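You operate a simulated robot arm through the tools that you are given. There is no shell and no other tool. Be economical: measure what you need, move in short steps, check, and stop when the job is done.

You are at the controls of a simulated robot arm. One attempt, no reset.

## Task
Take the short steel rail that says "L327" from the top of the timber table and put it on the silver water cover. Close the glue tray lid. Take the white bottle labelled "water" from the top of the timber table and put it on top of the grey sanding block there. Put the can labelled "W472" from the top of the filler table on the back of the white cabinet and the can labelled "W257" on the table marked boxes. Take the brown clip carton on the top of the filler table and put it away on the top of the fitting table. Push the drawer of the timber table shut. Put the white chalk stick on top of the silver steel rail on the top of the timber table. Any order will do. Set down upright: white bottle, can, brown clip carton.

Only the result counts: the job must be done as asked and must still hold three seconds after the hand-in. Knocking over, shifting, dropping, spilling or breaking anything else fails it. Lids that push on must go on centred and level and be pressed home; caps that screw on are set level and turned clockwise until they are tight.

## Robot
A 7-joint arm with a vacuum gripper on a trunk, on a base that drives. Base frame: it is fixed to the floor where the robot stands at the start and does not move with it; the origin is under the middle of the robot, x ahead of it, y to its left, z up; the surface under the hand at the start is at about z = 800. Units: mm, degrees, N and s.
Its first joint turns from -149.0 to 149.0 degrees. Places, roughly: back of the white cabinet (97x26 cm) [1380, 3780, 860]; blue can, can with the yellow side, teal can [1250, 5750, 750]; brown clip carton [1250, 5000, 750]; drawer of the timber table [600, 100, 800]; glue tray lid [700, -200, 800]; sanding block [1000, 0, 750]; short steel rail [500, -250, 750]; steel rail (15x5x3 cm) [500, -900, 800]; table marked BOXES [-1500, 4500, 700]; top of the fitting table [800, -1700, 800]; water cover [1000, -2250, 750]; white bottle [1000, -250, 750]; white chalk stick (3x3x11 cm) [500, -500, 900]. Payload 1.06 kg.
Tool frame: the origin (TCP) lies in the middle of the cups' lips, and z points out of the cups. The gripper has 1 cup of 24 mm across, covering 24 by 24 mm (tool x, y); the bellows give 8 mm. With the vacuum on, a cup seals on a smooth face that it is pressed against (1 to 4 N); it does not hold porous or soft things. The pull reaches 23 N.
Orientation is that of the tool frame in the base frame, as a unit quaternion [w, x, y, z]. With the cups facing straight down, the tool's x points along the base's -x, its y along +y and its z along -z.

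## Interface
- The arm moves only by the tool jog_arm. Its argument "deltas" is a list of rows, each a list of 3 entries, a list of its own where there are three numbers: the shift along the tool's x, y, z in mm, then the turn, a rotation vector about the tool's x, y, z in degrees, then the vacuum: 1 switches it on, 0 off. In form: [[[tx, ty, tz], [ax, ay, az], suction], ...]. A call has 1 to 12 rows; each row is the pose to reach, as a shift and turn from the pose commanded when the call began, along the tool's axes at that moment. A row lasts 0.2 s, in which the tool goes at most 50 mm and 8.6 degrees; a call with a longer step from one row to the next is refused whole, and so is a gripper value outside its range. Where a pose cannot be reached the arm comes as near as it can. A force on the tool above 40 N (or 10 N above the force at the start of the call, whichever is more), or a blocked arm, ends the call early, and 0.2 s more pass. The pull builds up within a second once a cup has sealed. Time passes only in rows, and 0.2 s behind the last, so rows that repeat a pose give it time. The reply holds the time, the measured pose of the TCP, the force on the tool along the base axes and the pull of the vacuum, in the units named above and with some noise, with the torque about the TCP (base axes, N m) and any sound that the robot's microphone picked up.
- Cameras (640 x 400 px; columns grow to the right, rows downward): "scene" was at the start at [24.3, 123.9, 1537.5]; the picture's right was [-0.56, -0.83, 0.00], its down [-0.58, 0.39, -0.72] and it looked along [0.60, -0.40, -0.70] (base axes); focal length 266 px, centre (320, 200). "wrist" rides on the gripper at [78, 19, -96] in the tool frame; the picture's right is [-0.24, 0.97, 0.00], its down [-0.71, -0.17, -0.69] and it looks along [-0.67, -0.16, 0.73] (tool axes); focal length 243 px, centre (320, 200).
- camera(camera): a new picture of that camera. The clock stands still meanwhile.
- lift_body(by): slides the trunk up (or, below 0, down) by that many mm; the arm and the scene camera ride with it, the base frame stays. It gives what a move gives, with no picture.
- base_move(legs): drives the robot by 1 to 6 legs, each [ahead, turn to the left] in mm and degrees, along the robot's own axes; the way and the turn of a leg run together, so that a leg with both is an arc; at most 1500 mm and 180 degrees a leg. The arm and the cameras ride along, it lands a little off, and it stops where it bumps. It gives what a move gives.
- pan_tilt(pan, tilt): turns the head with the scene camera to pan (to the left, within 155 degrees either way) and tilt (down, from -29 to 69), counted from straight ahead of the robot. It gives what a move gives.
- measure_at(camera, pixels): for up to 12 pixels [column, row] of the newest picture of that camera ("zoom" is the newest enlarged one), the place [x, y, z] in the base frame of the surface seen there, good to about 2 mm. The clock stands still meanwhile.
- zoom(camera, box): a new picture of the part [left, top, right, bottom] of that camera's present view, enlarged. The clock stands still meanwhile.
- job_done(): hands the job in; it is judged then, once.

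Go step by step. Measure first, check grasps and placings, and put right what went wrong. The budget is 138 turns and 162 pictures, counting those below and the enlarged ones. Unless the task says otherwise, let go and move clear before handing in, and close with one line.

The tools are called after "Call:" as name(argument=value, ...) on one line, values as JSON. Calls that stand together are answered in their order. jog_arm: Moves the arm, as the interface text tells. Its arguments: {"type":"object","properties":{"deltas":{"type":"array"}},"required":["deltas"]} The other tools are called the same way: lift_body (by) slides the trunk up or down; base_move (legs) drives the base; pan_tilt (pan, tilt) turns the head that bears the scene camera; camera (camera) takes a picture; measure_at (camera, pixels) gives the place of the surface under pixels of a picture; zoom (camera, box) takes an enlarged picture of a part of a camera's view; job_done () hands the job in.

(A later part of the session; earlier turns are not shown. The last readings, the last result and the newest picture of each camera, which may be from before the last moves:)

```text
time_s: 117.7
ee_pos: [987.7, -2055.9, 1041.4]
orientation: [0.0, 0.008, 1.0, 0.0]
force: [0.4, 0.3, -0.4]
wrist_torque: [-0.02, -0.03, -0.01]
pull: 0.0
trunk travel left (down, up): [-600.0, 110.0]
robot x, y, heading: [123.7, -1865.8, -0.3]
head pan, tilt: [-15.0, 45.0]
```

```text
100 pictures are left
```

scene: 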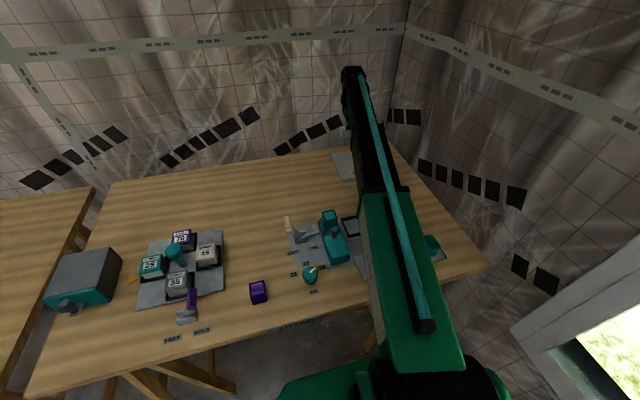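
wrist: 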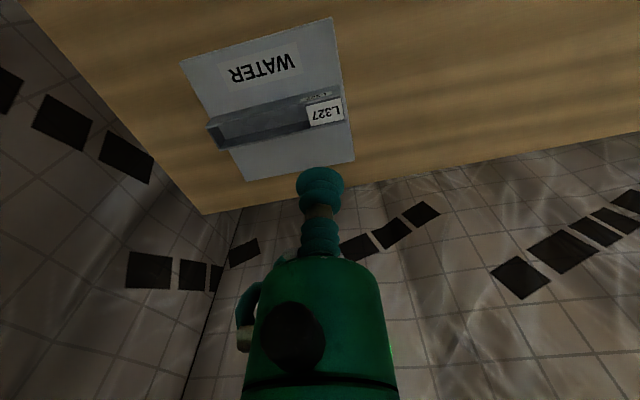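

Rail L327 lies on the water cover. Retract the arm, then back off and turn left to look up the room.

Call:
jog_arm(deltas=[[[38, 27, 0], [0, 0, 0], 0], [[76, 54, 0], [0, 0, 0], 0], [[114, 81, 0], [0, 0, 0], 0], [[152, 108, 0], [0, 0, 0], 0], [[190, 135, 0], [0, 0, 0], 0], [[228, 162, 0], [0, 0, 0], 0], [[255, 190, 0], [0, 0, 0], 0]])

Call:
base_move(legs=[[-350, 0], [0, 90], [1400, 0]])

Call:
pan_tilt(pan=-15, tilt=18)

Call:
camera(camera="scene")

```text
time_s: 119.3
ee_pos: [734.6, -1863.4, 1041.5]
orientation: [0.0, 0.007, 1.0, 0.0]
force: [-0.4, -0.6, 0.1]
wrist_torque: [0.01, 0.0, -0.01]
pull: 0.1
trunk travel left (down, up): [-600.0, 110.0]
robot x, y, heading: [124.1, -1867.3, -0.4]
head pan, tilt: [-15.0, 45.0]
```

```text
time_s: 132.0
ee_pos: [-203.0, 148.4, 1041.3]
orientation: [0.001, -0.699, 0.715, 0.0]
force: [0.2, 0.4, 0.8]
wrist_torque: [0.0, 0.0, 0.02]
pull: 0.1
trunk travel left (down, up): [-600.0, 110.0]
robot x, y, heading: [-204.5, -463.3, 88.9]
head pan, tilt: [-15.0, 45.0]
```

```text
time_s: 132.9
ee_pos: [-203.4, 148.0, 1041.3]
orientation: [0.0, -0.699, 0.715, 0.001]
force: [0.1, 0.4, 0.7]
wrist_torque: [0.0, -0.02, 0.02]
pull: 0.1
trunk travel left (down, up): [-600.0, 110.0]
robot x, y, heading: [-206.6, -460.2, 89.0]
head pan, tilt: [-15.0, 18.0]
```

```text
99 pictures are left
```

scene: 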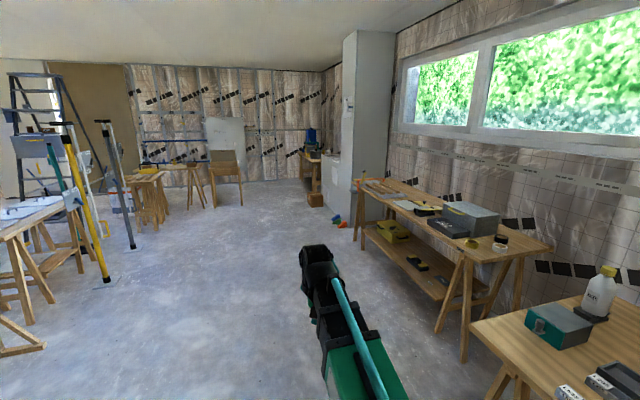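

Call:
zoom(camera="scene", box=[130, 80, 410, 240])

Call:
measure_at(camera="zoom", pixels=[[430, 320], [390, 180], [490, 200], [500, 270], [410, 170], [240, 190], [100, 200], [440, 120], [260, 160], [350, 280], [160, 300], [470, 220]])

Call:
measure_at(camera="scene", pixels=[[105, 280], [130, 240], [450, 350], [515, 310], [360, 250], [60, 180], [40, 320], [10, 350], [150, 225], [320, 150], [545, 245], [372, 200]])

```text
2.29 times, centred on (270, 160) of scene
```

zoom: 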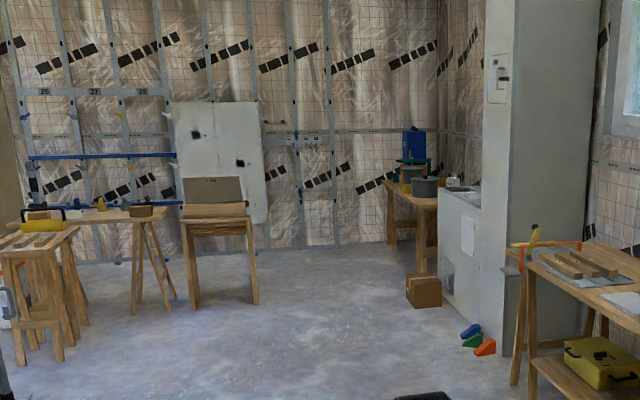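

```text
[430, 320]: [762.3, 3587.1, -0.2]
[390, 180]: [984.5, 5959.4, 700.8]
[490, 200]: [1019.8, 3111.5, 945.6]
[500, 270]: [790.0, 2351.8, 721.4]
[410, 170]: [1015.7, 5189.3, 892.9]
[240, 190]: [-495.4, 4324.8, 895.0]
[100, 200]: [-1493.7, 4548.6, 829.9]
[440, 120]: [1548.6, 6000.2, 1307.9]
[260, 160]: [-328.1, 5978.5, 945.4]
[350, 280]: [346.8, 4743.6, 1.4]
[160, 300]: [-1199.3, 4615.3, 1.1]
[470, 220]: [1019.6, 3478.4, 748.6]
```

```text
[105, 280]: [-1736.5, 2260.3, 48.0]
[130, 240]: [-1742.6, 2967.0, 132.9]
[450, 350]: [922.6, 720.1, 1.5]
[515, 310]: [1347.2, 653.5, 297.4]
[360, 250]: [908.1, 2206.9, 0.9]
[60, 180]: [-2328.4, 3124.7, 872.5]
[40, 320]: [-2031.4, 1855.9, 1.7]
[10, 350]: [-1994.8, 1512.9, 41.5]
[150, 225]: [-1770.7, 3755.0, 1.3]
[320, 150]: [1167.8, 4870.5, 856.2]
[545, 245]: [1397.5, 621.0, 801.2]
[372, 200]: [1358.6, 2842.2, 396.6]
```

Path up the room is clear around x≈0–300. Drive to about (150,3300) and look.

Call:
base_move(legs=[[0, -4.4], [1400, 0], [1400, 0], [900, 0]])

Call:
pan_tilt(pan=-35, tilt=25)

Call:
camera(camera="scene")

```text
time_s: 151.2
ee_pos: [230.5, 3810.8, 1042.3]
orientation: [0.001, -0.665, 0.746, 0.0]
force: [-0.1, 0.2, 0.3]
wrist_torque: [0.0, 0.01, 0.0]
pull: 0.0
trunk travel left (down, up): [-600.0, 110.0]
robot x, y, heading: [170.7, 3199.6, 83.9]
head pan, tilt: [-15.0, 18.0]
```

```text
time_s: 152.0
ee_pos: [230.9, 3811.0, 1041.3]
orientation: [0.002, -0.666, 0.746, 0.0]
force: [0.4, -1.4, 0.0]
wrist_torque: [-0.01, 0.03, 0.0]
pull: 0.0
trunk travel left (down, up): [-600.0, 110.0]
robot x, y, heading: [172.6, 3201.1, 84.0]
head pan, tilt: [-35.0, 25.0]
```

```text
97 pictures are left
```

scene: 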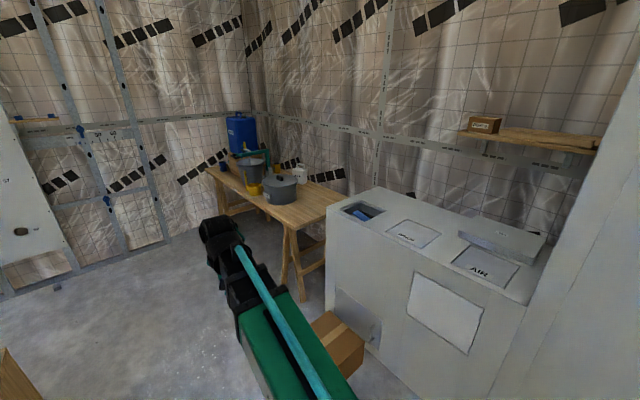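

Call:
zoom(camera="scene", box=[190, 100, 350, 240])

Call:
zoom(camera="scene", box=[310, 170, 560, 310])

Call:
measure_at(camera="zoom", pixels=[[150, 55], [45, 105], [550, 340], [320, 75], [590, 220], [110, 110], [265, 165], [440, 240], [300, 110], [420, 160], [230, 90], [480, 170]])

Call:
measure_at(camera="scene", pixels=[[335, 330], [360, 350], [310, 320], [325, 370], [480, 125], [540, 135], [370, 290], [600, 300]])

```text
2.86 times, centred on (270, 170) of scene
```

zoom: 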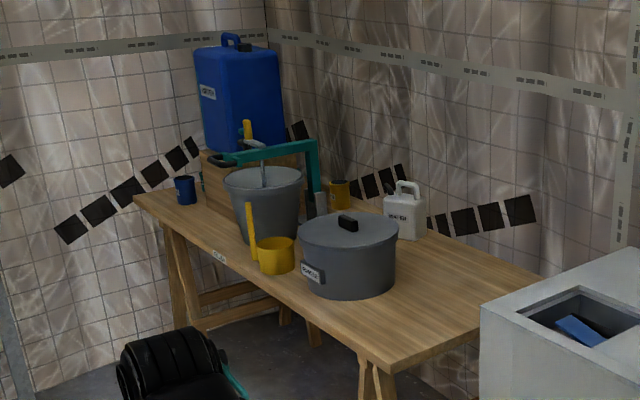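

```text
2.56 times, centred on (435, 240) of scene
```

zoom: 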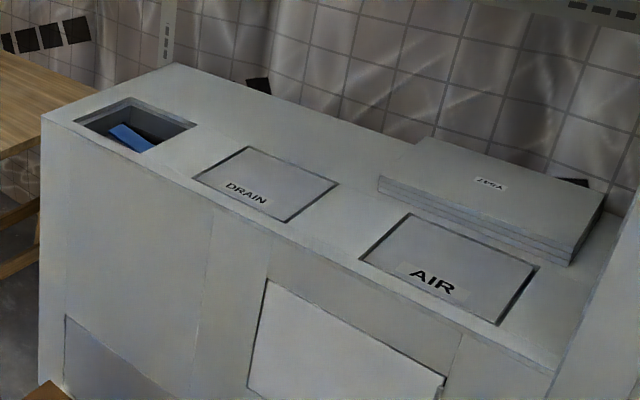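

```text
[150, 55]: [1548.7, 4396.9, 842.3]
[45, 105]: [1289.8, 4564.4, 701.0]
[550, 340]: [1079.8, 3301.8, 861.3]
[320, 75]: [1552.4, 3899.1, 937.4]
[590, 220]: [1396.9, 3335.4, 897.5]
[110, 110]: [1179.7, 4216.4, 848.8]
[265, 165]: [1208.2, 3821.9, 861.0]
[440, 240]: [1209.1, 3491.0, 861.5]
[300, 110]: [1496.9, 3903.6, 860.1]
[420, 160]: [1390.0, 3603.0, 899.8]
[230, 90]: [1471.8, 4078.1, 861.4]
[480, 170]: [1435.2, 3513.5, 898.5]
```

```text
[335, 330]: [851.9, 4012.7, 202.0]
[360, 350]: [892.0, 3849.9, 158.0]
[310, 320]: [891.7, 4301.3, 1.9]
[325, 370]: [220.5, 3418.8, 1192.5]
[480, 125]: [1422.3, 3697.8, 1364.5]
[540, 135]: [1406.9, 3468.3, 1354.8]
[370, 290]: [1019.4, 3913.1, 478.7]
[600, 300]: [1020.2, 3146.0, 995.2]
```

The filler table is likely the one at the back with the blue container. Measure obstacle heights there before driving over.

Call:
measure_at(camera="scene", pixels=[[243, 125], [290, 137], [277, 139], [282, 178], [252, 163], [300, 172], [237, 168], [265, 215], [215, 175], [338, 200], [260, 185], [315, 240]])

Call:
zoom(camera="scene", box=[200, 130, 310, 200])

```text
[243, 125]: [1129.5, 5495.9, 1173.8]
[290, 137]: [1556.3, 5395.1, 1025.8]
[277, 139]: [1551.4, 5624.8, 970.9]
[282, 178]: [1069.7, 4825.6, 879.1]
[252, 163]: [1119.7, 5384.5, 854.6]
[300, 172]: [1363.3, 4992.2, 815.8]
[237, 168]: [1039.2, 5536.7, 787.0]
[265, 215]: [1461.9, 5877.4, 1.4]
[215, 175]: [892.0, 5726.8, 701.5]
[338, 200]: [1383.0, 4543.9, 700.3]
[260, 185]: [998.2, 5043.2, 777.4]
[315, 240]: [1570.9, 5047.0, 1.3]
```

```text
5.71 times, centred on (255, 165) of scene
```

zoom: 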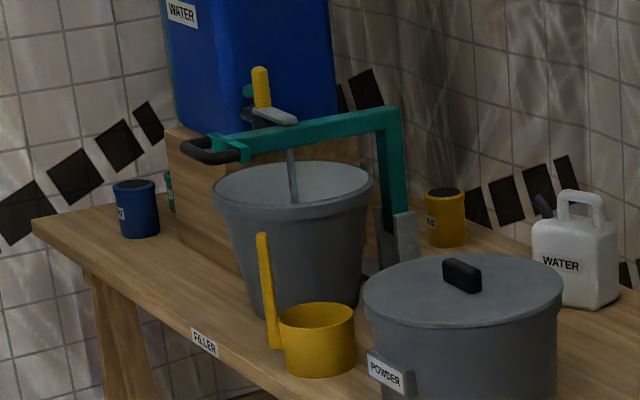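

FILLER sign confirmed; cans at (135,208), (170,190), (445,217) in the zoom. Raise the trunk and drive to (400,5050), facing the table.

Call:
lift_body(by=100)

Call:
base_move(legs=[[0, -0.9], [1000, 0], [864, 0], [0, -83]])

Call:
pan_tilt(pan=10, tilt=40)

Call:
camera(camera="scene")

Call:
camera(camera="wrist")

```text
time_s: 153.4
ee_pos: [231.1, 3812.2, 1141.6]
orientation: [0.001, -0.665, 0.747, 0.0]
force: [-0.2, -0.2, -0.5]
wrist_torque: [0.0, 0.0, -0.02]
pull: 0.0
trunk travel left (down, up): [-700.0, 10.0]
robot x, y, heading: [173.7, 3202.5, 83.6]
head pan, tilt: [-35.0, 25.0]
```

```text
time_s: 166.6
ee_pos: [1011.4, 5036.1, 1141.6]
orientation: [0.001, 0.013, 1.0, 0.0]
force: [0.1, 0.0, 0.6]
wrist_torque: [0.01, 0.02, -0.01]
pull: 0.1
trunk travel left (down, up): [-700.0, 10.0]
robot x, y, heading: [400.4, 5042.1, -1.1]
head pan, tilt: [-35.0, 25.0]
```

```text
time_s: 167.7
ee_pos: [1011.3, 5035.6, 1140.9]
orientation: [0.001, 0.013, 1.0, -0.001]
force: [0.1, 0.1, -0.1]
wrist_torque: [0.02, 0.02, -0.01]
pull: 0.0
trunk travel left (down, up): [-700.0, 10.0]
robot x, y, heading: [398.4, 5041.2, -0.9]
head pan, tilt: [10.0, 40.0]
```

```text
93 pictures are left
```

scene: 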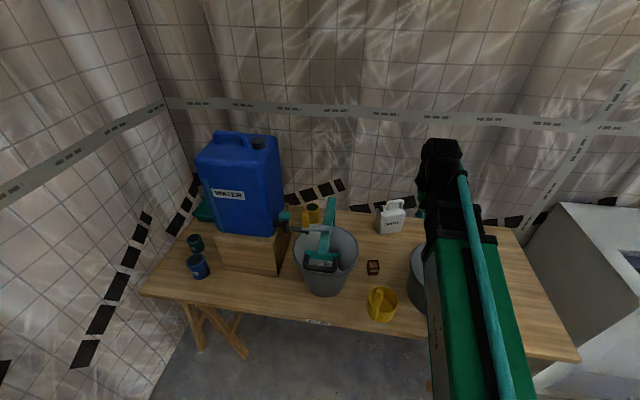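

```text
92 pictures are left
```

wrist: 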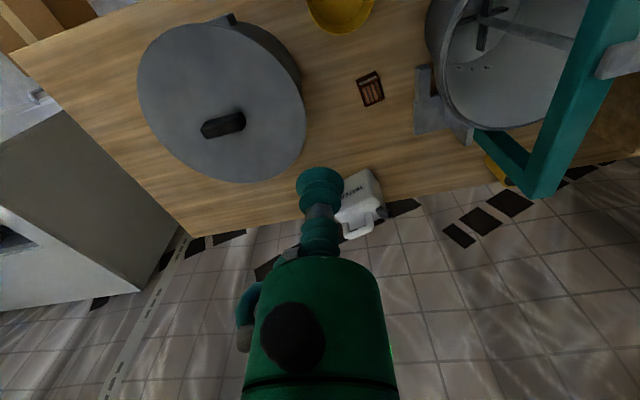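

The carton seems to be the small brown box at scene (373,267); cans at (198,265), (195,242), (312,212). Zoom and measure.

Call:
zoom(camera="scene", box=[340, 240, 410, 300])

Call:
measure_at(camera="zoom", pixels=[[300, 210], [260, 200], [345, 200], [265, 230], [350, 230], [300, 250], [300, 270], [300, 190]])

Call:
zoom(camera="scene", box=[170, 200, 250, 290])

Call:
measure_at(camera="zoom", pixels=[[200, 255], [190, 180], [165, 250], [235, 255], [200, 235], [200, 275], [150, 180], [220, 175], [190, 200], [205, 330], [300, 150]])

Call:
zoom(camera="scene", box=[270, 180, 360, 270])

```text
6.67 times, centred on (375, 270) of scene
```

zoom: 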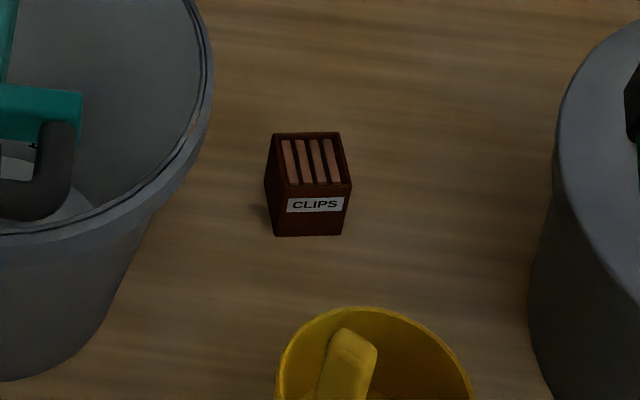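

```text
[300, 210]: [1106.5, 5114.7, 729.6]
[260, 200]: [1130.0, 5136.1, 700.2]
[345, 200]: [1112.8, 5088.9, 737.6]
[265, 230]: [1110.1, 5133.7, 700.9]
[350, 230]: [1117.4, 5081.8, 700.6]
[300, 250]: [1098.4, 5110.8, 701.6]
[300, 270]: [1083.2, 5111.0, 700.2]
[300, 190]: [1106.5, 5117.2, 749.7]
```

```text
4.44 times, centred on (210, 245) of scene
```

zoom: 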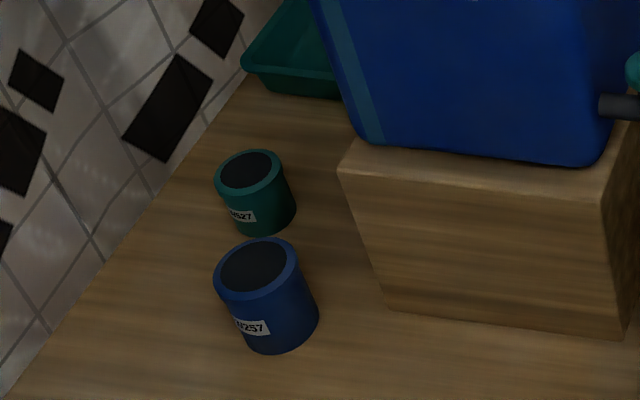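

```text
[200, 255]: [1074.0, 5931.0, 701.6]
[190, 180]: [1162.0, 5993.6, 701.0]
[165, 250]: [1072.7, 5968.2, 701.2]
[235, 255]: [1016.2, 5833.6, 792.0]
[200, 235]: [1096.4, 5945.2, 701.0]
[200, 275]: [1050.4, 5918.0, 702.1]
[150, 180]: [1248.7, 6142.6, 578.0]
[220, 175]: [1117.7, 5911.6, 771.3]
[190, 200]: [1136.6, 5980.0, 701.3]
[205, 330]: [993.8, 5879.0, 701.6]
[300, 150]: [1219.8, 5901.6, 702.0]
```

```text
4.44 times, centred on (315, 225) of scene
```

zoom: 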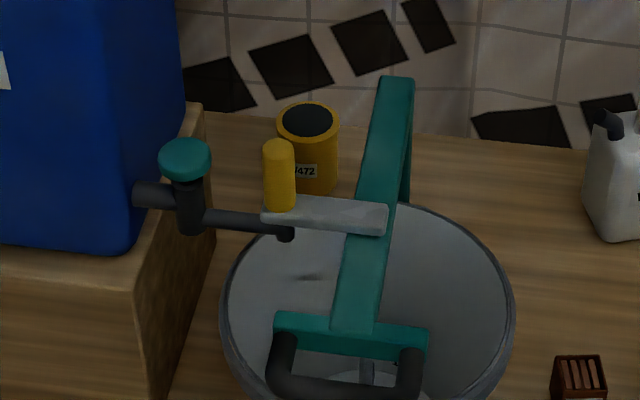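

W257 is the blue can, W472 the yellow one behind the mixer arm. Measure the yellow can and mixer.

Call:
measure_at(camera="zoom", pixels=[[308, 120], [285, 120], [332, 122], [308, 106], [310, 175], [395, 85], [355, 310], [278, 150], [330, 215], [185, 155], [430, 340], [460, 290]])

Call:
zoom(camera="scene", box=[170, 200, 250, 290])

Call:
measure_at(camera="zoom", pixels=[[255, 268], [225, 275], [285, 262], [255, 248], [258, 288], [250, 175], [215, 285], [298, 260], [265, 345], [400, 40], [350, 180], [600, 340]])

```text
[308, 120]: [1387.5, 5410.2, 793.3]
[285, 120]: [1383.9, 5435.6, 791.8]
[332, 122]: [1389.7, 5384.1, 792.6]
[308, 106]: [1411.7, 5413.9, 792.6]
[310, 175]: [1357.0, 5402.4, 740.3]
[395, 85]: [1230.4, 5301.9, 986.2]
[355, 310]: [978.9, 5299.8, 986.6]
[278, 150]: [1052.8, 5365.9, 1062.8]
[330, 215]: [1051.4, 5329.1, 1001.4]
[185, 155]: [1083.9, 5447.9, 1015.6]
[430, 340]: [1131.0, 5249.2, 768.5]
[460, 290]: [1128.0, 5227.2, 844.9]
```

```text
4.44 times, centred on (210, 245) of scene
```

zoom: 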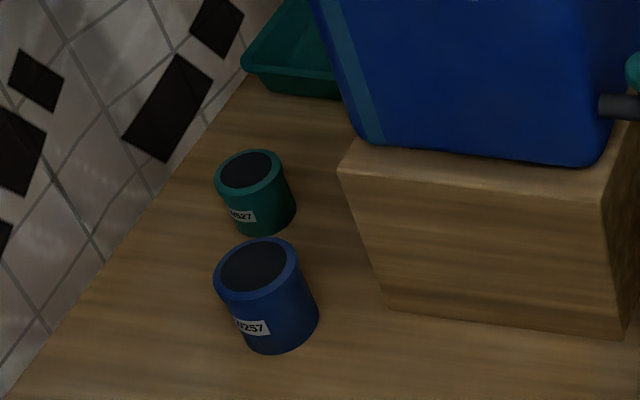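

```text
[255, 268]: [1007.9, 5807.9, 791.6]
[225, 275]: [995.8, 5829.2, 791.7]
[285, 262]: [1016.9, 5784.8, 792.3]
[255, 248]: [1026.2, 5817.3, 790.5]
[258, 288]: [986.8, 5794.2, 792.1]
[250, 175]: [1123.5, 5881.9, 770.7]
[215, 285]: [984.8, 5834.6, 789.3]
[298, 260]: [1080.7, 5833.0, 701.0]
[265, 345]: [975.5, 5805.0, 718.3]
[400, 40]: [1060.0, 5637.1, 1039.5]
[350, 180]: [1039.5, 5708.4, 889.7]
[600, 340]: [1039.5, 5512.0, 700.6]
```

W257 at (1007,5808,792); W472 at (1388,5410,793) behind the mixer (up to z 1063). I need the arm's own height above the TCP: measure arm pixels.

Call:
measure_at(camera="scene", pixels=[[440, 147], [440, 165], [430, 185], [440, 210], [450, 240], [465, 270], [470, 320], [480, 360], [427, 200], [420, 210], [470, 240], [490, 300]])

Call:
zoom(camera="scene", box=[390, 120, 540, 270])

```text
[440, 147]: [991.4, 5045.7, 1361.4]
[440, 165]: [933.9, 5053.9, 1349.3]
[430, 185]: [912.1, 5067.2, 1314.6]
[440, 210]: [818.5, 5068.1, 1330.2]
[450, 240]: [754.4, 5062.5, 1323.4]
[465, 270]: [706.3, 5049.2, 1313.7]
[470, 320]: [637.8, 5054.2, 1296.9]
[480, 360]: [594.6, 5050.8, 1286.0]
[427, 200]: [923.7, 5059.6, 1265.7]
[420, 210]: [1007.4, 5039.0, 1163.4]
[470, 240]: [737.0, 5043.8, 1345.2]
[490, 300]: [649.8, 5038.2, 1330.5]
```

```text
2.67 times, centred on (465, 195) of scene
```

zoom: 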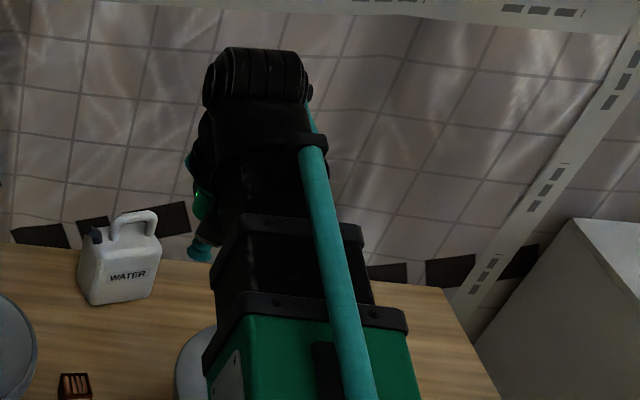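

Arm top is ~220 mm above TCP, forearm slopes. I'll take the blue can W257 first; shift the base 300 mm to +y.

Call:
base_move(legs=[[0, 91], [300, 0], [0, -90]])

Call:
pan_tilt(pan=15, tilt=40)

Call:
camera(camera="scene")

```text
time_s: 177.5
ee_pos: [1006.2, 5359.2, 1142.7]
orientation: [0.001, -0.008, 1.0, 0.0]
force: [0.0, -0.4, 0.2]
wrist_torque: [-0.02, 0.0, 0.01]
pull: 0.0
trunk travel left (down, up): [-700.0, 10.0]
robot x, y, heading: [394.5, 5342.2, 1.3]
head pan, tilt: [10.0, 40.0]
```

```text
time_s: 178.1
ee_pos: [1006.4, 5361.2, 1141.8]
orientation: [0.001, -0.007, 1.0, -0.001]
force: [0.1, 0.3, 0.6]
wrist_torque: [0.0, -0.03, -0.01]
pull: 0.1
trunk travel left (down, up): [-700.0, 10.0]
robot x, y, heading: [395.4, 5343.8, 1.4]
head pan, tilt: [15.0, 40.0]
```

```text
86 pictures are left
```

scene: 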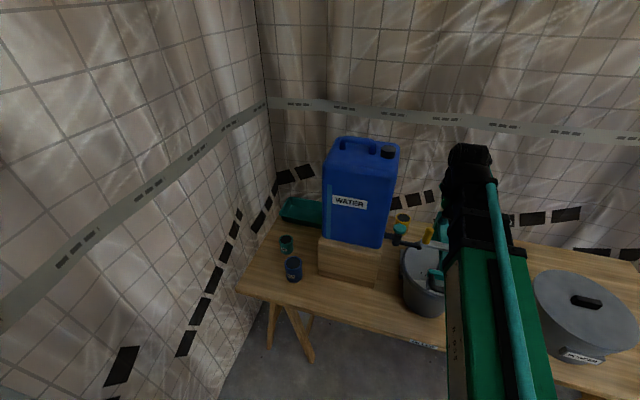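

Call:
jog_arm(deltas=[[[30, 38, 0], [0, 0, 0], 0], [[60, 76, 0], [0, 0, 0], 0], [[76, 118, 0], [0, 0, 0], 0], [[76, 163, 0], [0, 0, 0], 0], [[76, 208, 0], [0, 0, 0], 0], [[76, 253, 0], [0, 0, 0], 0], [[76, 298, 0], [0, 0, 0], 0], [[76, 343, 0], [0, 0, 0], 0], [[70, 385, 0], [0, 0, 0], 0], [[45, 420, 0], [0, 0, 0], 0], [[10, 447, 0], [0, 0, 0], 0], [[0, 447, 45], [0, 0, 0], 0]])

Call:
jog_arm(deltas=[[[0, 0, 45], [0, 0, 0], 0], [[0, 0, 90], [0, 0, 0], 0], [[0, 0, 135], [0, 0, 0], 0], [[0, 0, 180], [0, 0, 0], 0], [[0, 0, 225], [0, 0, 0], 0]])

Call:
zoom(camera="wrist", box=[200, 60, 440, 220])

```text
time_s: 180.7
ee_pos: [998.0, 5807.0, 1097.7]
orientation: [0.001, -0.009, 1.0, 0.0]
force: [0.2, -0.1, 0.0]
wrist_torque: [-0.04, -0.06, 0.02]
pull: 0.0
trunk travel left (down, up): [-700.0, 10.0]
robot x, y, heading: [397.6, 5341.6, 1.2]
head pan, tilt: [15.0, 40.0]
```

```text
time_s: 181.9
ee_pos: [1000.1, 5808.2, 872.0]
orientation: [0.001, -0.008, 1.0, 0.0]
force: [0.3, 0.0, -0.2]
wrist_torque: [-0.01, 0.03, 0.0]
pull: 0.0
trunk travel left (down, up): [-700.0, 10.0]
robot x, y, heading: [392.6, 5339.5, 1.3]
head pan, tilt: [15.0, 40.0]
```

```text
2.50 times, centred on (320, 140) of wrist
```

zoom: 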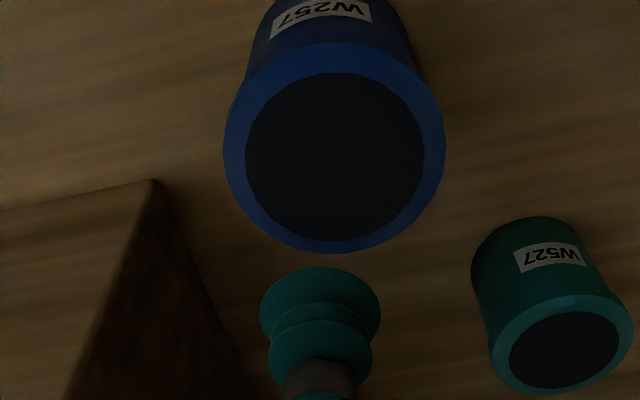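

Call:
measure_at(camera="zoom", pixels=[[335, 155], [260, 155], [410, 155], [335, 85], [335, 230], [230, 150], [440, 150], [335, 55]])

Call:
camera(camera="scene")

```text
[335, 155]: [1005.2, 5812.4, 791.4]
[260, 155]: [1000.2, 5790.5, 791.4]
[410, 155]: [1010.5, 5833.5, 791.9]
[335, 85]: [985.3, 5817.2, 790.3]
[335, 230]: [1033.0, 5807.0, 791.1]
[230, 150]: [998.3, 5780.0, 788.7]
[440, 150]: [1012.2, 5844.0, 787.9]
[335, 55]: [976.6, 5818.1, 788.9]
```

```text
84 pictures are left
```

scene: 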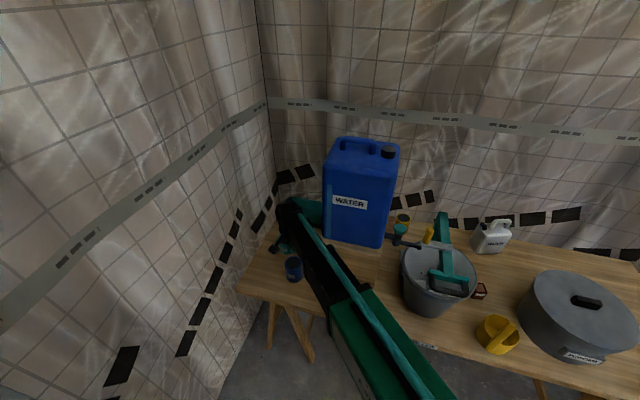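

Center (1007,5812,791). Descend with suction.

Call:
jog_arm(deltas=[[[-7, 4, 35], [0, 0, 0], 0], [[-7, 4, 65], [0, 0, 0], 1], [[-7, 4, 76], [0, 0, 0], 1], [[-7, 4, 80], [0, 0, 0], 1], [[-7, 4, 82], [0, 0, 0], 1], [[-7, 4, 83], [0, 0, 0], 1], [[-7, 4, 83], [0, 0, 0], 1], [[-7, 4, 83], [0, 0, 0], 1], [[-7, 4, 83], [0, 0, 0], 1]])

Call:
camera(camera="scene")

Call:
measure_at(camera="scene", pixels=[[295, 205], [303, 225], [320, 250], [330, 270], [345, 300], [365, 320], [390, 350], [300, 265], [315, 285], [325, 305], [360, 290], [340, 255]])

```text
time_s: 183.9
ee_pos: [1006.3, 5811.5, 789.0]
orientation: [0.001, -0.008, 1.0, 0.0]
force: [0.6, 2.9, 9.9]
wrist_torque: [-0.02, -0.02, 0.02]
pull: 22.7
trunk travel left (down, up): [-700.0, 10.0]
robot x, y, heading: [398.4, 5339.7, 1.4]
head pan, tilt: [15.0, 40.0]
```

```text
83 pictures are left
```

scene: 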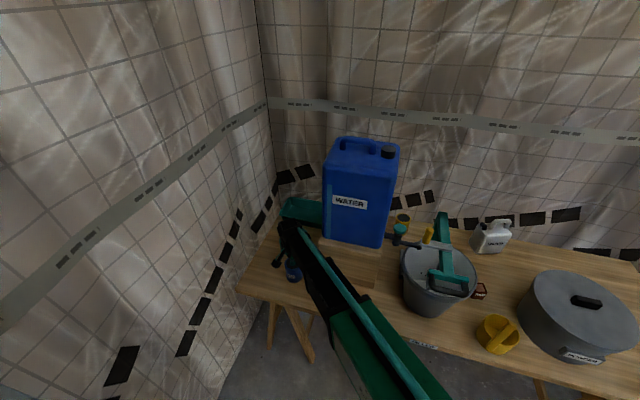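

```text
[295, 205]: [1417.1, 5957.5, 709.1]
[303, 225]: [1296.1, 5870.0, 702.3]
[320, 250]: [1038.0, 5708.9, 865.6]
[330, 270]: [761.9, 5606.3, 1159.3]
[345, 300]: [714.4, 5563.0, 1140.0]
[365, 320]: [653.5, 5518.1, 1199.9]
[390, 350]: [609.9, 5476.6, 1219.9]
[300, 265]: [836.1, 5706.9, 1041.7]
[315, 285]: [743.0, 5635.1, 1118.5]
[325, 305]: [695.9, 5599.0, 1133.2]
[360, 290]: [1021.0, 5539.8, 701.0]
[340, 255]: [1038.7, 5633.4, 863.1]
```

Sealed at 22.7 N; forearm profile shows it will clear the mixer for W472 later. Lift the can straight up, then back away in x.

Call:
jog_arm(deltas=[[[0, 0, -10], [0, 0, 0], 1], [[0, 0, -40], [0, 0, 0], 1], [[0, 0, -80], [0, 0, 0], 1], [[0, 0, -125], [0, 0, 0], 1], [[0, 0, -170], [0, 0, 0], 1], [[0, 0, -215], [0, 0, 0], 1], [[0, 0, -260], [0, 0, 0], 1], [[35, 0, -280], [0, 0, 0], 1], [[75, 0, -280], [0, 0, 0], 1], [[115, 0, -280], [0, 0, 0], 1], [[155, -20, -280], [0, 0, 0], 1], [[185, -50, -280], [0, 0, 0], 1]])

Call:
camera(camera="wrist")

```text
time_s: 186.5
ee_pos: [821.4, 5757.1, 1068.8]
orientation: [0.001, -0.008, 1.0, 0.0]
force: [0.9, 0.4, -2.8]
wrist_torque: [-0.01, 0.01, 0.0]
pull: 22.9
trunk travel left (down, up): [-700.0, 10.0]
robot x, y, heading: [393.8, 5340.8, 0.9]
head pan, tilt: [15.0, 40.0]
```

```text
82 pictures are left
```

wrist: 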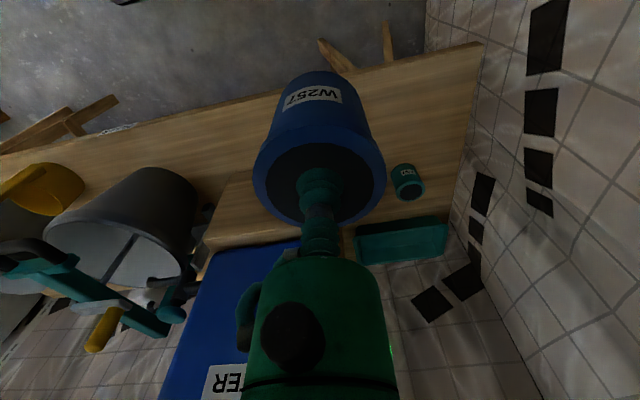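

Call:
pan_tilt(pan=150, tilt=30)

Call:
camera(camera="scene")

Call:
zoom(camera="scene", box=[200, 100, 500, 300])

```text
time_s: 188.7
ee_pos: [823.2, 5758.3, 1070.0]
orientation: [0.001, -0.008, 1.0, 0.001]
force: [0.0, -0.6, -1.8]
wrist_torque: [-0.01, 0.02, -0.03]
pull: 22.4
trunk travel left (down, up): [-700.0, 10.0]
robot x, y, heading: [397.1, 5339.5, 1.3]
head pan, tilt: [150.0, 30.0]
```

```text
81 pictures are left
```

scene: 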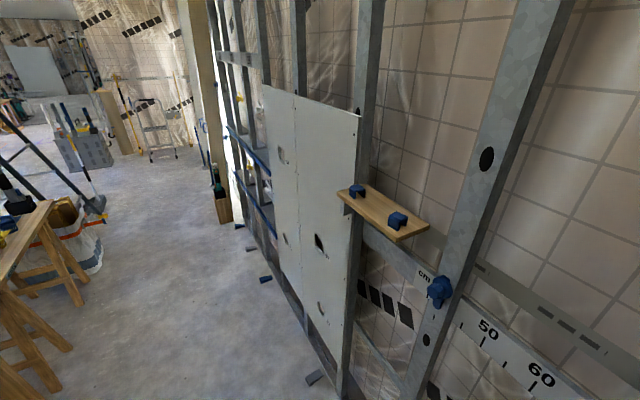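

```text
2.00 times, centred on (350, 200) of scene
```

zoom: 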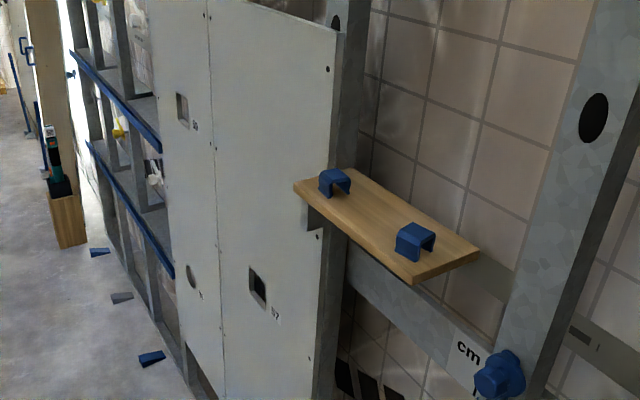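

Call:
measure_at(camera="scene", pixels=[[400, 237], [345, 195], [430, 225], [440, 300], [520, 100], [340, 360], [300, 150], [480, 340], [440, 400], [315, 378], [90, 200], [30, 260]])

```text
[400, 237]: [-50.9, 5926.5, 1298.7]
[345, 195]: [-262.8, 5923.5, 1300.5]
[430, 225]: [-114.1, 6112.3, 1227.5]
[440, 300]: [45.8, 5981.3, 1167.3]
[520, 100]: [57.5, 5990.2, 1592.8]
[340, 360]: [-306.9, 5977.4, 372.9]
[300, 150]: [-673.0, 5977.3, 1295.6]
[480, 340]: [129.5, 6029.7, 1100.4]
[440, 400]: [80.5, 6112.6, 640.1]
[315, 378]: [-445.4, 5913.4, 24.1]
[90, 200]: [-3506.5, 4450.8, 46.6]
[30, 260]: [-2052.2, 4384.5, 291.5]
```

Wall fixtures are at y≥5920. Reverse in an arc, then turn to face −x, keeping TCP y ≤ ~5810.

Call:
base_move(legs=[[-500, 30], [0, 150]])

Call:
pan_tilt(pan=20, tilt=28)

Call:
camera(camera="scene")

```text
time_s: 197.8
ee_pos: [-507.7, 4780.7, 1069.9]
orientation: [0.0, 1.0, 0.009, -0.001]
force: [-0.4, 0.2, -2.9]
wrist_torque: [0.0, 0.02, 0.01]
pull: 22.6
trunk travel left (down, up): [-700.0, 10.0]
robot x, y, heading: [-80.9, 5199.2, -178.7]
head pan, tilt: [150.0, 30.0]
```

```text
time_s: 199.9
ee_pos: [-508.4, 4780.9, 1068.5]
orientation: [0.0, 1.0, 0.011, 0.0]
force: [0.0, -0.3, -2.9]
wrist_torque: [0.01, -0.02, -0.01]
pull: 22.9
trunk travel left (down, up): [-700.0, 10.0]
robot x, y, heading: [-81.3, 5201.3, -178.7]
head pan, tilt: [20.0, 28.0]
```

```text
79 pictures are left
```

scene: 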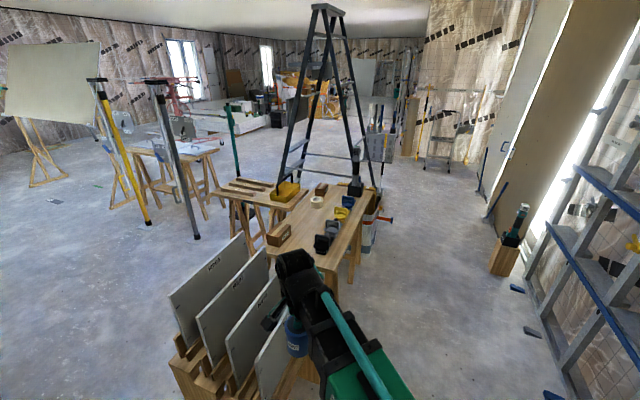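

Call:
zoom(camera="scene", box=[220, 160, 400, 300])

Call:
measure_at(camera="zoom", pixels=[[510, 120], [360, 330], [390, 180], [440, 200], [300, 240], [180, 250], [60, 100], [440, 350], [420, 270], [340, 290], [370, 250], [300, 180]])

Call:
measure_at(camera="scene", pixels=[[200, 290], [240, 240], [260, 260], [330, 285], [180, 370], [200, 340], [275, 280], [285, 340], [380, 240], [430, 260], [500, 250], [520, 330]])

```text
2.86 times, centred on (310, 230) of scene
```

zoom: 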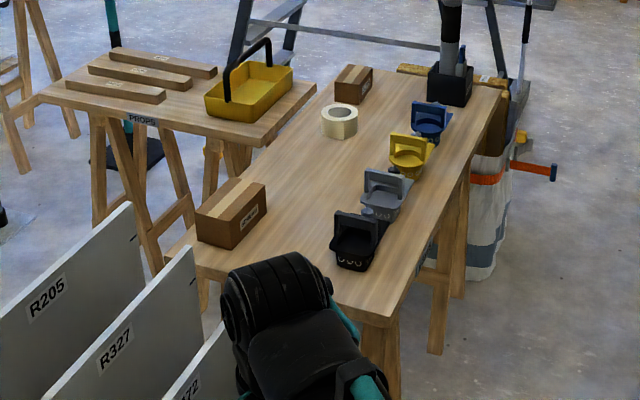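

```text
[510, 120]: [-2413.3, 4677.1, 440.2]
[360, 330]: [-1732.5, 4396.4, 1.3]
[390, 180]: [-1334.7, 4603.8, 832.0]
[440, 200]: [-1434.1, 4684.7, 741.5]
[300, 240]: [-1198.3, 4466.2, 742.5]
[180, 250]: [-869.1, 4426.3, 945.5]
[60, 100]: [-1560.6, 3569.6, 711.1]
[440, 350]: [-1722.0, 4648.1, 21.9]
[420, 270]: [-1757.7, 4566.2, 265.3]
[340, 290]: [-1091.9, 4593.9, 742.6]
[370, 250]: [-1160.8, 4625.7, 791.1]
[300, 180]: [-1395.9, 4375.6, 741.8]
```

```text
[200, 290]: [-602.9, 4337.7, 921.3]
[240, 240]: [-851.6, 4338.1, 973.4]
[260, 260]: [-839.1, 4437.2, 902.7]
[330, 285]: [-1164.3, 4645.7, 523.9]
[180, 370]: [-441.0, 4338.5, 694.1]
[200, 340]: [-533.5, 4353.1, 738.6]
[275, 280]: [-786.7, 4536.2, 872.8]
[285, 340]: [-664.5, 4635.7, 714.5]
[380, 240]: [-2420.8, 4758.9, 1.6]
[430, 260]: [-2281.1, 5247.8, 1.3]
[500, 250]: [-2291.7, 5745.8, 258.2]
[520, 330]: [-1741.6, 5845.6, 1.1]
```

The BOXES table is the one with the trays (z≈742); free spot near (−1300,4460). Drive ahead 820 mm.

Call:
base_move(legs=[[820, 0]])

Call:
pan_tilt(pan=70, tilt=48)

Call:
camera(camera="scene")

Call:
camera(camera="wrist")

```text
time_s: 204.3
ee_pos: [-1328.6, 4763.7, 1069.0]
orientation: [0.0, 1.0, 0.007, -0.001]
force: [0.4, 0.2, -2.4]
wrist_torque: [0.0, -0.01, -0.02]
pull: 22.3
trunk travel left (down, up): [-700.0, 10.0]
robot x, y, heading: [-900.9, 5181.3, -178.9]
head pan, tilt: [20.0, 28.0]
```

```text
time_s: 205.5
ee_pos: [-1328.3, 4763.7, 1069.1]
orientation: [-0.001, 1.0, 0.007, -0.001]
force: [-0.1, -1.0, -3.0]
wrist_torque: [0.0, -0.03, 0.0]
pull: 23.1
trunk travel left (down, up): [-700.0, 10.0]
robot x, y, heading: [-898.9, 5174.4, -178.7]
head pan, tilt: [70.0, 48.0]
```

```text
77 pictures are left
```

scene: 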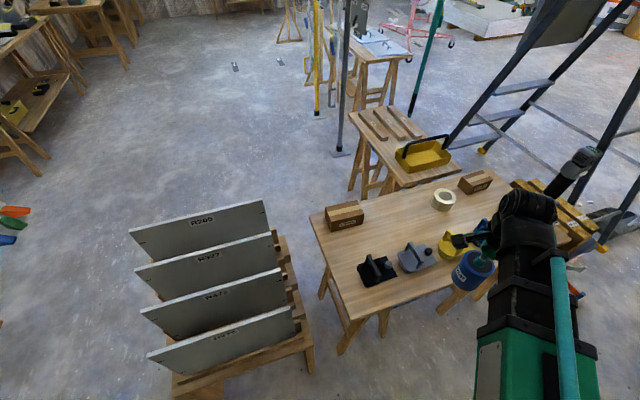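

```text
76 pictures are left
```

wrist: 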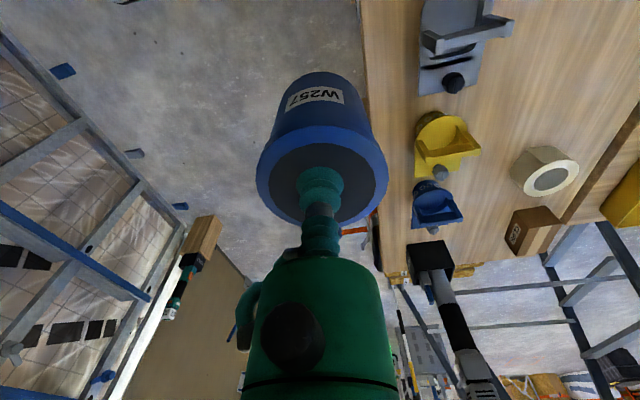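

Call:
measure_at(camera="scene", pixels=[[395, 220], [380, 205], [415, 210], [345, 225], [375, 260], [412, 245], [440, 200], [330, 230], [345, 205], [440, 240], [365, 235], [400, 195]])

```text
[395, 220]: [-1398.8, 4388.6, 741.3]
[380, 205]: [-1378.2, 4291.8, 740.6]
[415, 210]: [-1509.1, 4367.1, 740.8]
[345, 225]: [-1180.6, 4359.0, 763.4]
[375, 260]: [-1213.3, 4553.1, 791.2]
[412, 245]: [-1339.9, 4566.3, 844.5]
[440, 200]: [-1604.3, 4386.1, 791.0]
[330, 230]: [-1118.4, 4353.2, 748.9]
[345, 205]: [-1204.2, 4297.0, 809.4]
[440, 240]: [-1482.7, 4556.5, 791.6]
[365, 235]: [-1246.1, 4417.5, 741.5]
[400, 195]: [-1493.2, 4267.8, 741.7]
```

Move above (−1370,4390) and lower (contact at TCP z≈832).

Call:
jog_arm(deltas=[[[-5, 40, 0], [0, 0, 0], 1], [[-10, 82, 0], [0, 0, 0], 1], [[-15, 124, 0], [0, 0, 0], 1], [[-20, 166, 0], [0, 0, 0], 1], [[-25, 208, 0], [0, 0, 0], 1], [[-31, 250, 0], [0, 0, 0], 1], [[-36, 292, 0], [0, 0, 0], 1], [[-42, 334, 0], [0, 0, 0], 1], [[-47, 365, 0], [0, 0, 0], 1], [[-47, 373, 20], [0, 0, 0], 1], [[-47, 373, 60], [0, 0, 0], 1], [[-47, 373, 100], [0, 0, 0], 1]])

Call:
camera(camera="wrist")

Call:
camera(camera="scene")

```text
time_s: 208.1
ee_pos: [-1370.8, 4389.3, 968.1]
orientation: [0.0, 1.0, 0.007, -0.001]
force: [0.0, -0.3, -3.0]
wrist_torque: [-0.01, 0.02, -0.02]
pull: 22.8
trunk travel left (down, up): [-700.0, 10.0]
robot x, y, heading: [-901.7, 5179.5, -178.8]
head pan, tilt: [70.0, 48.0]
```

```text
75 pictures are left
```

wrist: 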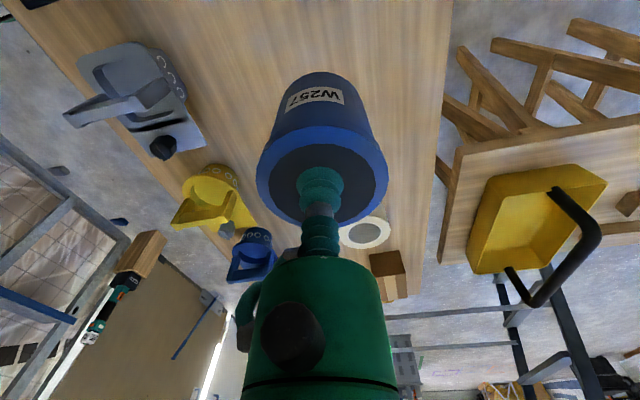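

```text
74 pictures are left
```

scene: 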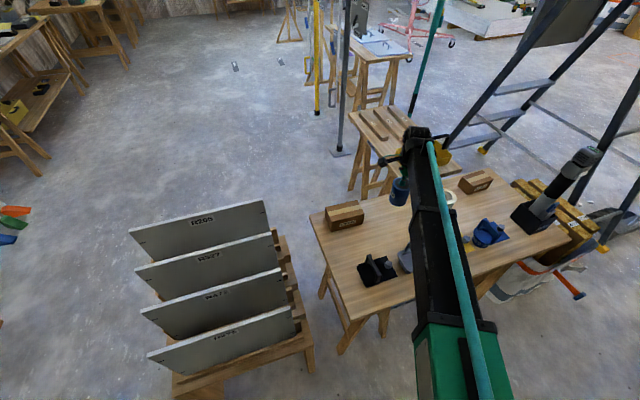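

Call:
jog_arm(deltas=[[[0, 0, 40], [0, 0, 0], 1], [[0, 0, 80], [0, 0, 0], 1], [[0, 0, 115], [0, 0, 0], 1], [[0, 0, 127], [0, 0, 0], 1], [[0, 0, 131], [0, 0, 0], 1], [[0, 0, 134], [0, 0, 0], 1], [[0, 0, 136], [0, 0, 0], 1], [[0, 0, 137.5], [0, 0, 0], 1], [[0, 0, 137.5], [0, 0, 0], 1]])

```text
time_s: 210.1
ee_pos: [-1371.3, 4388.9, 832.5]
orientation: [0.0, 1.0, 0.007, 0.0]
force: [0.0, 0.7, -2.2]
wrist_torque: [0.01, 0.0, 0.0]
pull: 23.4
trunk travel left (down, up): [-700.0, 10.0]
robot x, y, heading: [-899.3, 5177.1, -178.7]
head pan, tilt: [70.0, 48.0]
```

Call:
jog_arm(deltas=[[[0, 0, 1.5], [0, 0, 0], 1], [[0, 0, 3], [0, 0, 0], 1], [[0, 0, 4], [0, 0, 0], 1], [[0, 0, 4], [0, 0, 0], 1]])

```text
time_s: 211.1
ee_pos: [-1370.1, 4390.4, 829.7]
orientation: [0.001, 1.0, 0.007, -0.001]
force: [-2.4, -5.8, 15.9]
wrist_torque: [0.04, 0.02, 0.04]
pull: 22.3
trunk travel left (down, up): [-700.0, 10.0]
robot x, y, heading: [-899.6, 5179.9, -178.5]
head pan, tilt: [70.0, 48.0]
```

Now in firm contact (15.9 N). Ease 2 mm, release and rise.

Call:
jog_arm(deltas=[[[0, 0, -2], [0, 0, 0], 1], [[0, 0, -2], [0, 0, 0], 0], [[0, 0, -2], [0, 0, 0], 0], [[0, 0, -2], [0, 0, 0], 0], [[0, 0, -4], [0, 0, 0], 0], [[0, 0, -12], [0, 0, 0], 0], [[0, 0, -40], [0, 0, 0], 0], [[0, 0, -85], [0, 0, 0], 0], [[0, 0, -130], [0, 0, 0], 0], [[0, 0, -175], [0, 0, 0], 0], [[0, 0, -220], [0, 0, 0], 0], [[0, 0, -265], [0, 0, 0], 0]])

Call:
camera(camera="wrist")

```text
time_s: 213.7
ee_pos: [-1370.4, 4390.3, 1093.4]
orientation: [-0.001, 1.0, 0.007, -0.001]
force: [-0.5, 0.1, 0.6]
wrist_torque: [0.01, 0.01, -0.03]
pull: 0.0
trunk travel left (down, up): [-700.0, 10.0]
robot x, y, heading: [-904.5, 5176.8, -178.6]
head pan, tilt: [70.0, 48.0]
```

```text
73 pictures are left
```

wrist: 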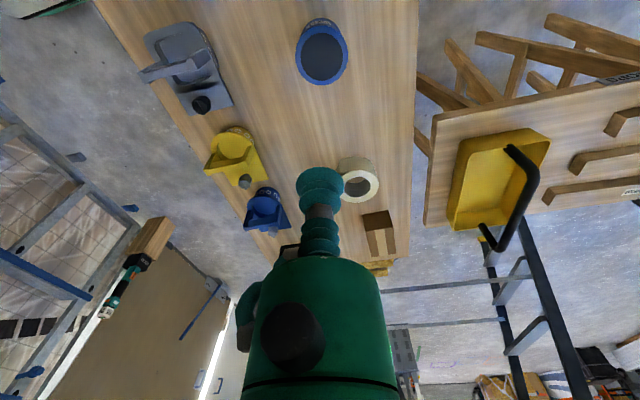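

W257 stands upright on the BOXES table. Retract the arm, reverse towards the filler table and turn to face it.

Call:
jog_arm(deltas=[[[5, -45, 0], [0, 0, 0], 0], [[10, -90, 0], [0, 0, 0], 0], [[15, -135, 0], [0, 0, 0], 0], [[20, -180, 0], [0, 0, 0], 0], [[25, -225, 0], [0, 0, 0], 0], [[30, -270, 0], [0, 0, 0], 0], [[35, -315, 0], [0, 0, 0], 0], [[40, -357, 0], [0, 0, 0], 0]])

Call:
base_move(legs=[[-900, -18], [0, -163.4]])

```text
time_s: 215.5
ee_pos: [-1335.3, 4748.0, 1092.8]
orientation: [0.0, 1.0, 0.007, -0.001]
force: [0.5, 0.2, -0.2]
wrist_torque: [0.0, 0.0, 0.04]
pull: 0.1
trunk travel left (down, up): [-700.0, 10.0]
robot x, y, heading: [-901.2, 5176.8, -178.7]
head pan, tilt: [70.0, 48.0]
```

```text
time_s: 226.9
ee_pos: [424.3, 5485.5, 1092.9]
orientation: [0.001, -0.006, 1.0, -0.001]
force: [0.3, 0.4, -0.7]
wrist_torque: [0.01, -0.01, -0.01]
pull: 0.1
trunk travel left (down, up): [-700.0, 10.0]
robot x, y, heading: [-13.3, 5054.8, 1.2]
head pan, tilt: [70.0, 48.0]
```

Call:
jog_arm(deltas=[[[-17, -42, -3], [0, 0, 0], 0], [[-34, -84, -6], [0, 0, 0], 0], [[-51, -126, -9], [0, 0, 0], 0], [[-68, -168, -12], [0, 0, 0], 0], [[-85, -210, -15], [0, 0, 0], 0], [[-102, -252, -18], [0, 0, 0], 0], [[-119, -294, -21], [0, 0, 0], 0], [[-136, -336, -24], [0, 0, 0], 0], [[-153, -378, -27], [0, 0, 0], 0], [[-170, -420, -30], [0, 0, 0], 0], [[-183, -455, -30], [0, 0, 0], 0]])

Call:
base_move(legs=[[560, -1]])

Call:
pan_tilt(pan=15, tilt=45)

Call:
camera(camera="scene")

Call:
camera(camera="wrist")

```text
time_s: 229.3
ee_pos: [613.1, 5031.3, 1123.1]
orientation: [0.001, -0.005, 1.0, 0.0]
force: [0.1, 0.3, 0.0]
wrist_torque: [0.01, 0.0, 0.0]
pull: 0.0
trunk travel left (down, up): [-700.0, 10.0]
robot x, y, heading: [-14.0, 5054.6, 0.8]
head pan, tilt: [70.0, 48.0]
```

```text
time_s: 232.5
ee_pos: [1175.4, 5031.2, 1123.3]
orientation: [0.0, 0.001, 1.0, 0.001]
force: [0.3, -0.2, 0.1]
wrist_torque: [-0.03, -0.01, 0.03]
pull: 0.1
trunk travel left (down, up): [-700.0, 10.0]
robot x, y, heading: [550.7, 5061.3, 0.4]
head pan, tilt: [70.0, 48.0]
```

```text
time_s: 233.7
ee_pos: [1174.0, 5030.8, 1123.2]
orientation: [0.001, 0.0, 1.0, -0.001]
force: [-0.4, -0.6, 0.0]
wrist_torque: [-0.02, 0.02, 0.0]
pull: 0.1
trunk travel left (down, up): [-700.0, 10.0]
robot x, y, heading: [548.5, 5062.1, 0.4]
head pan, tilt: [15.0, 45.0]
```

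```text
72 pictures are left
```

scene: 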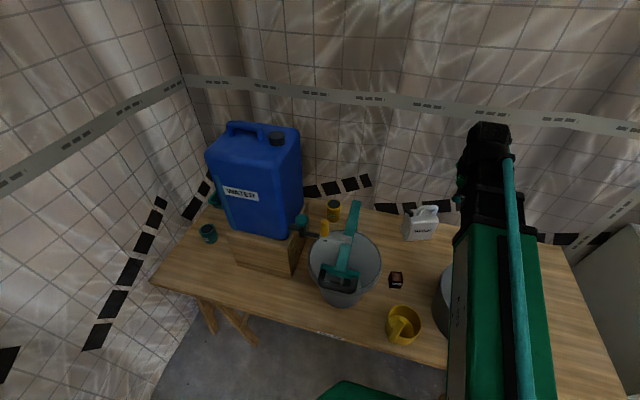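

```text
71 pictures are left
```

wrist: 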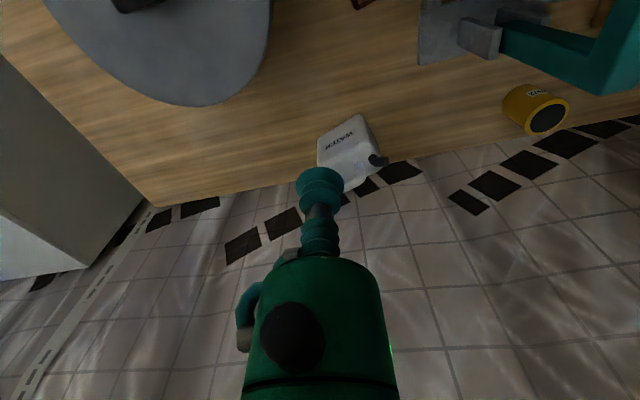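

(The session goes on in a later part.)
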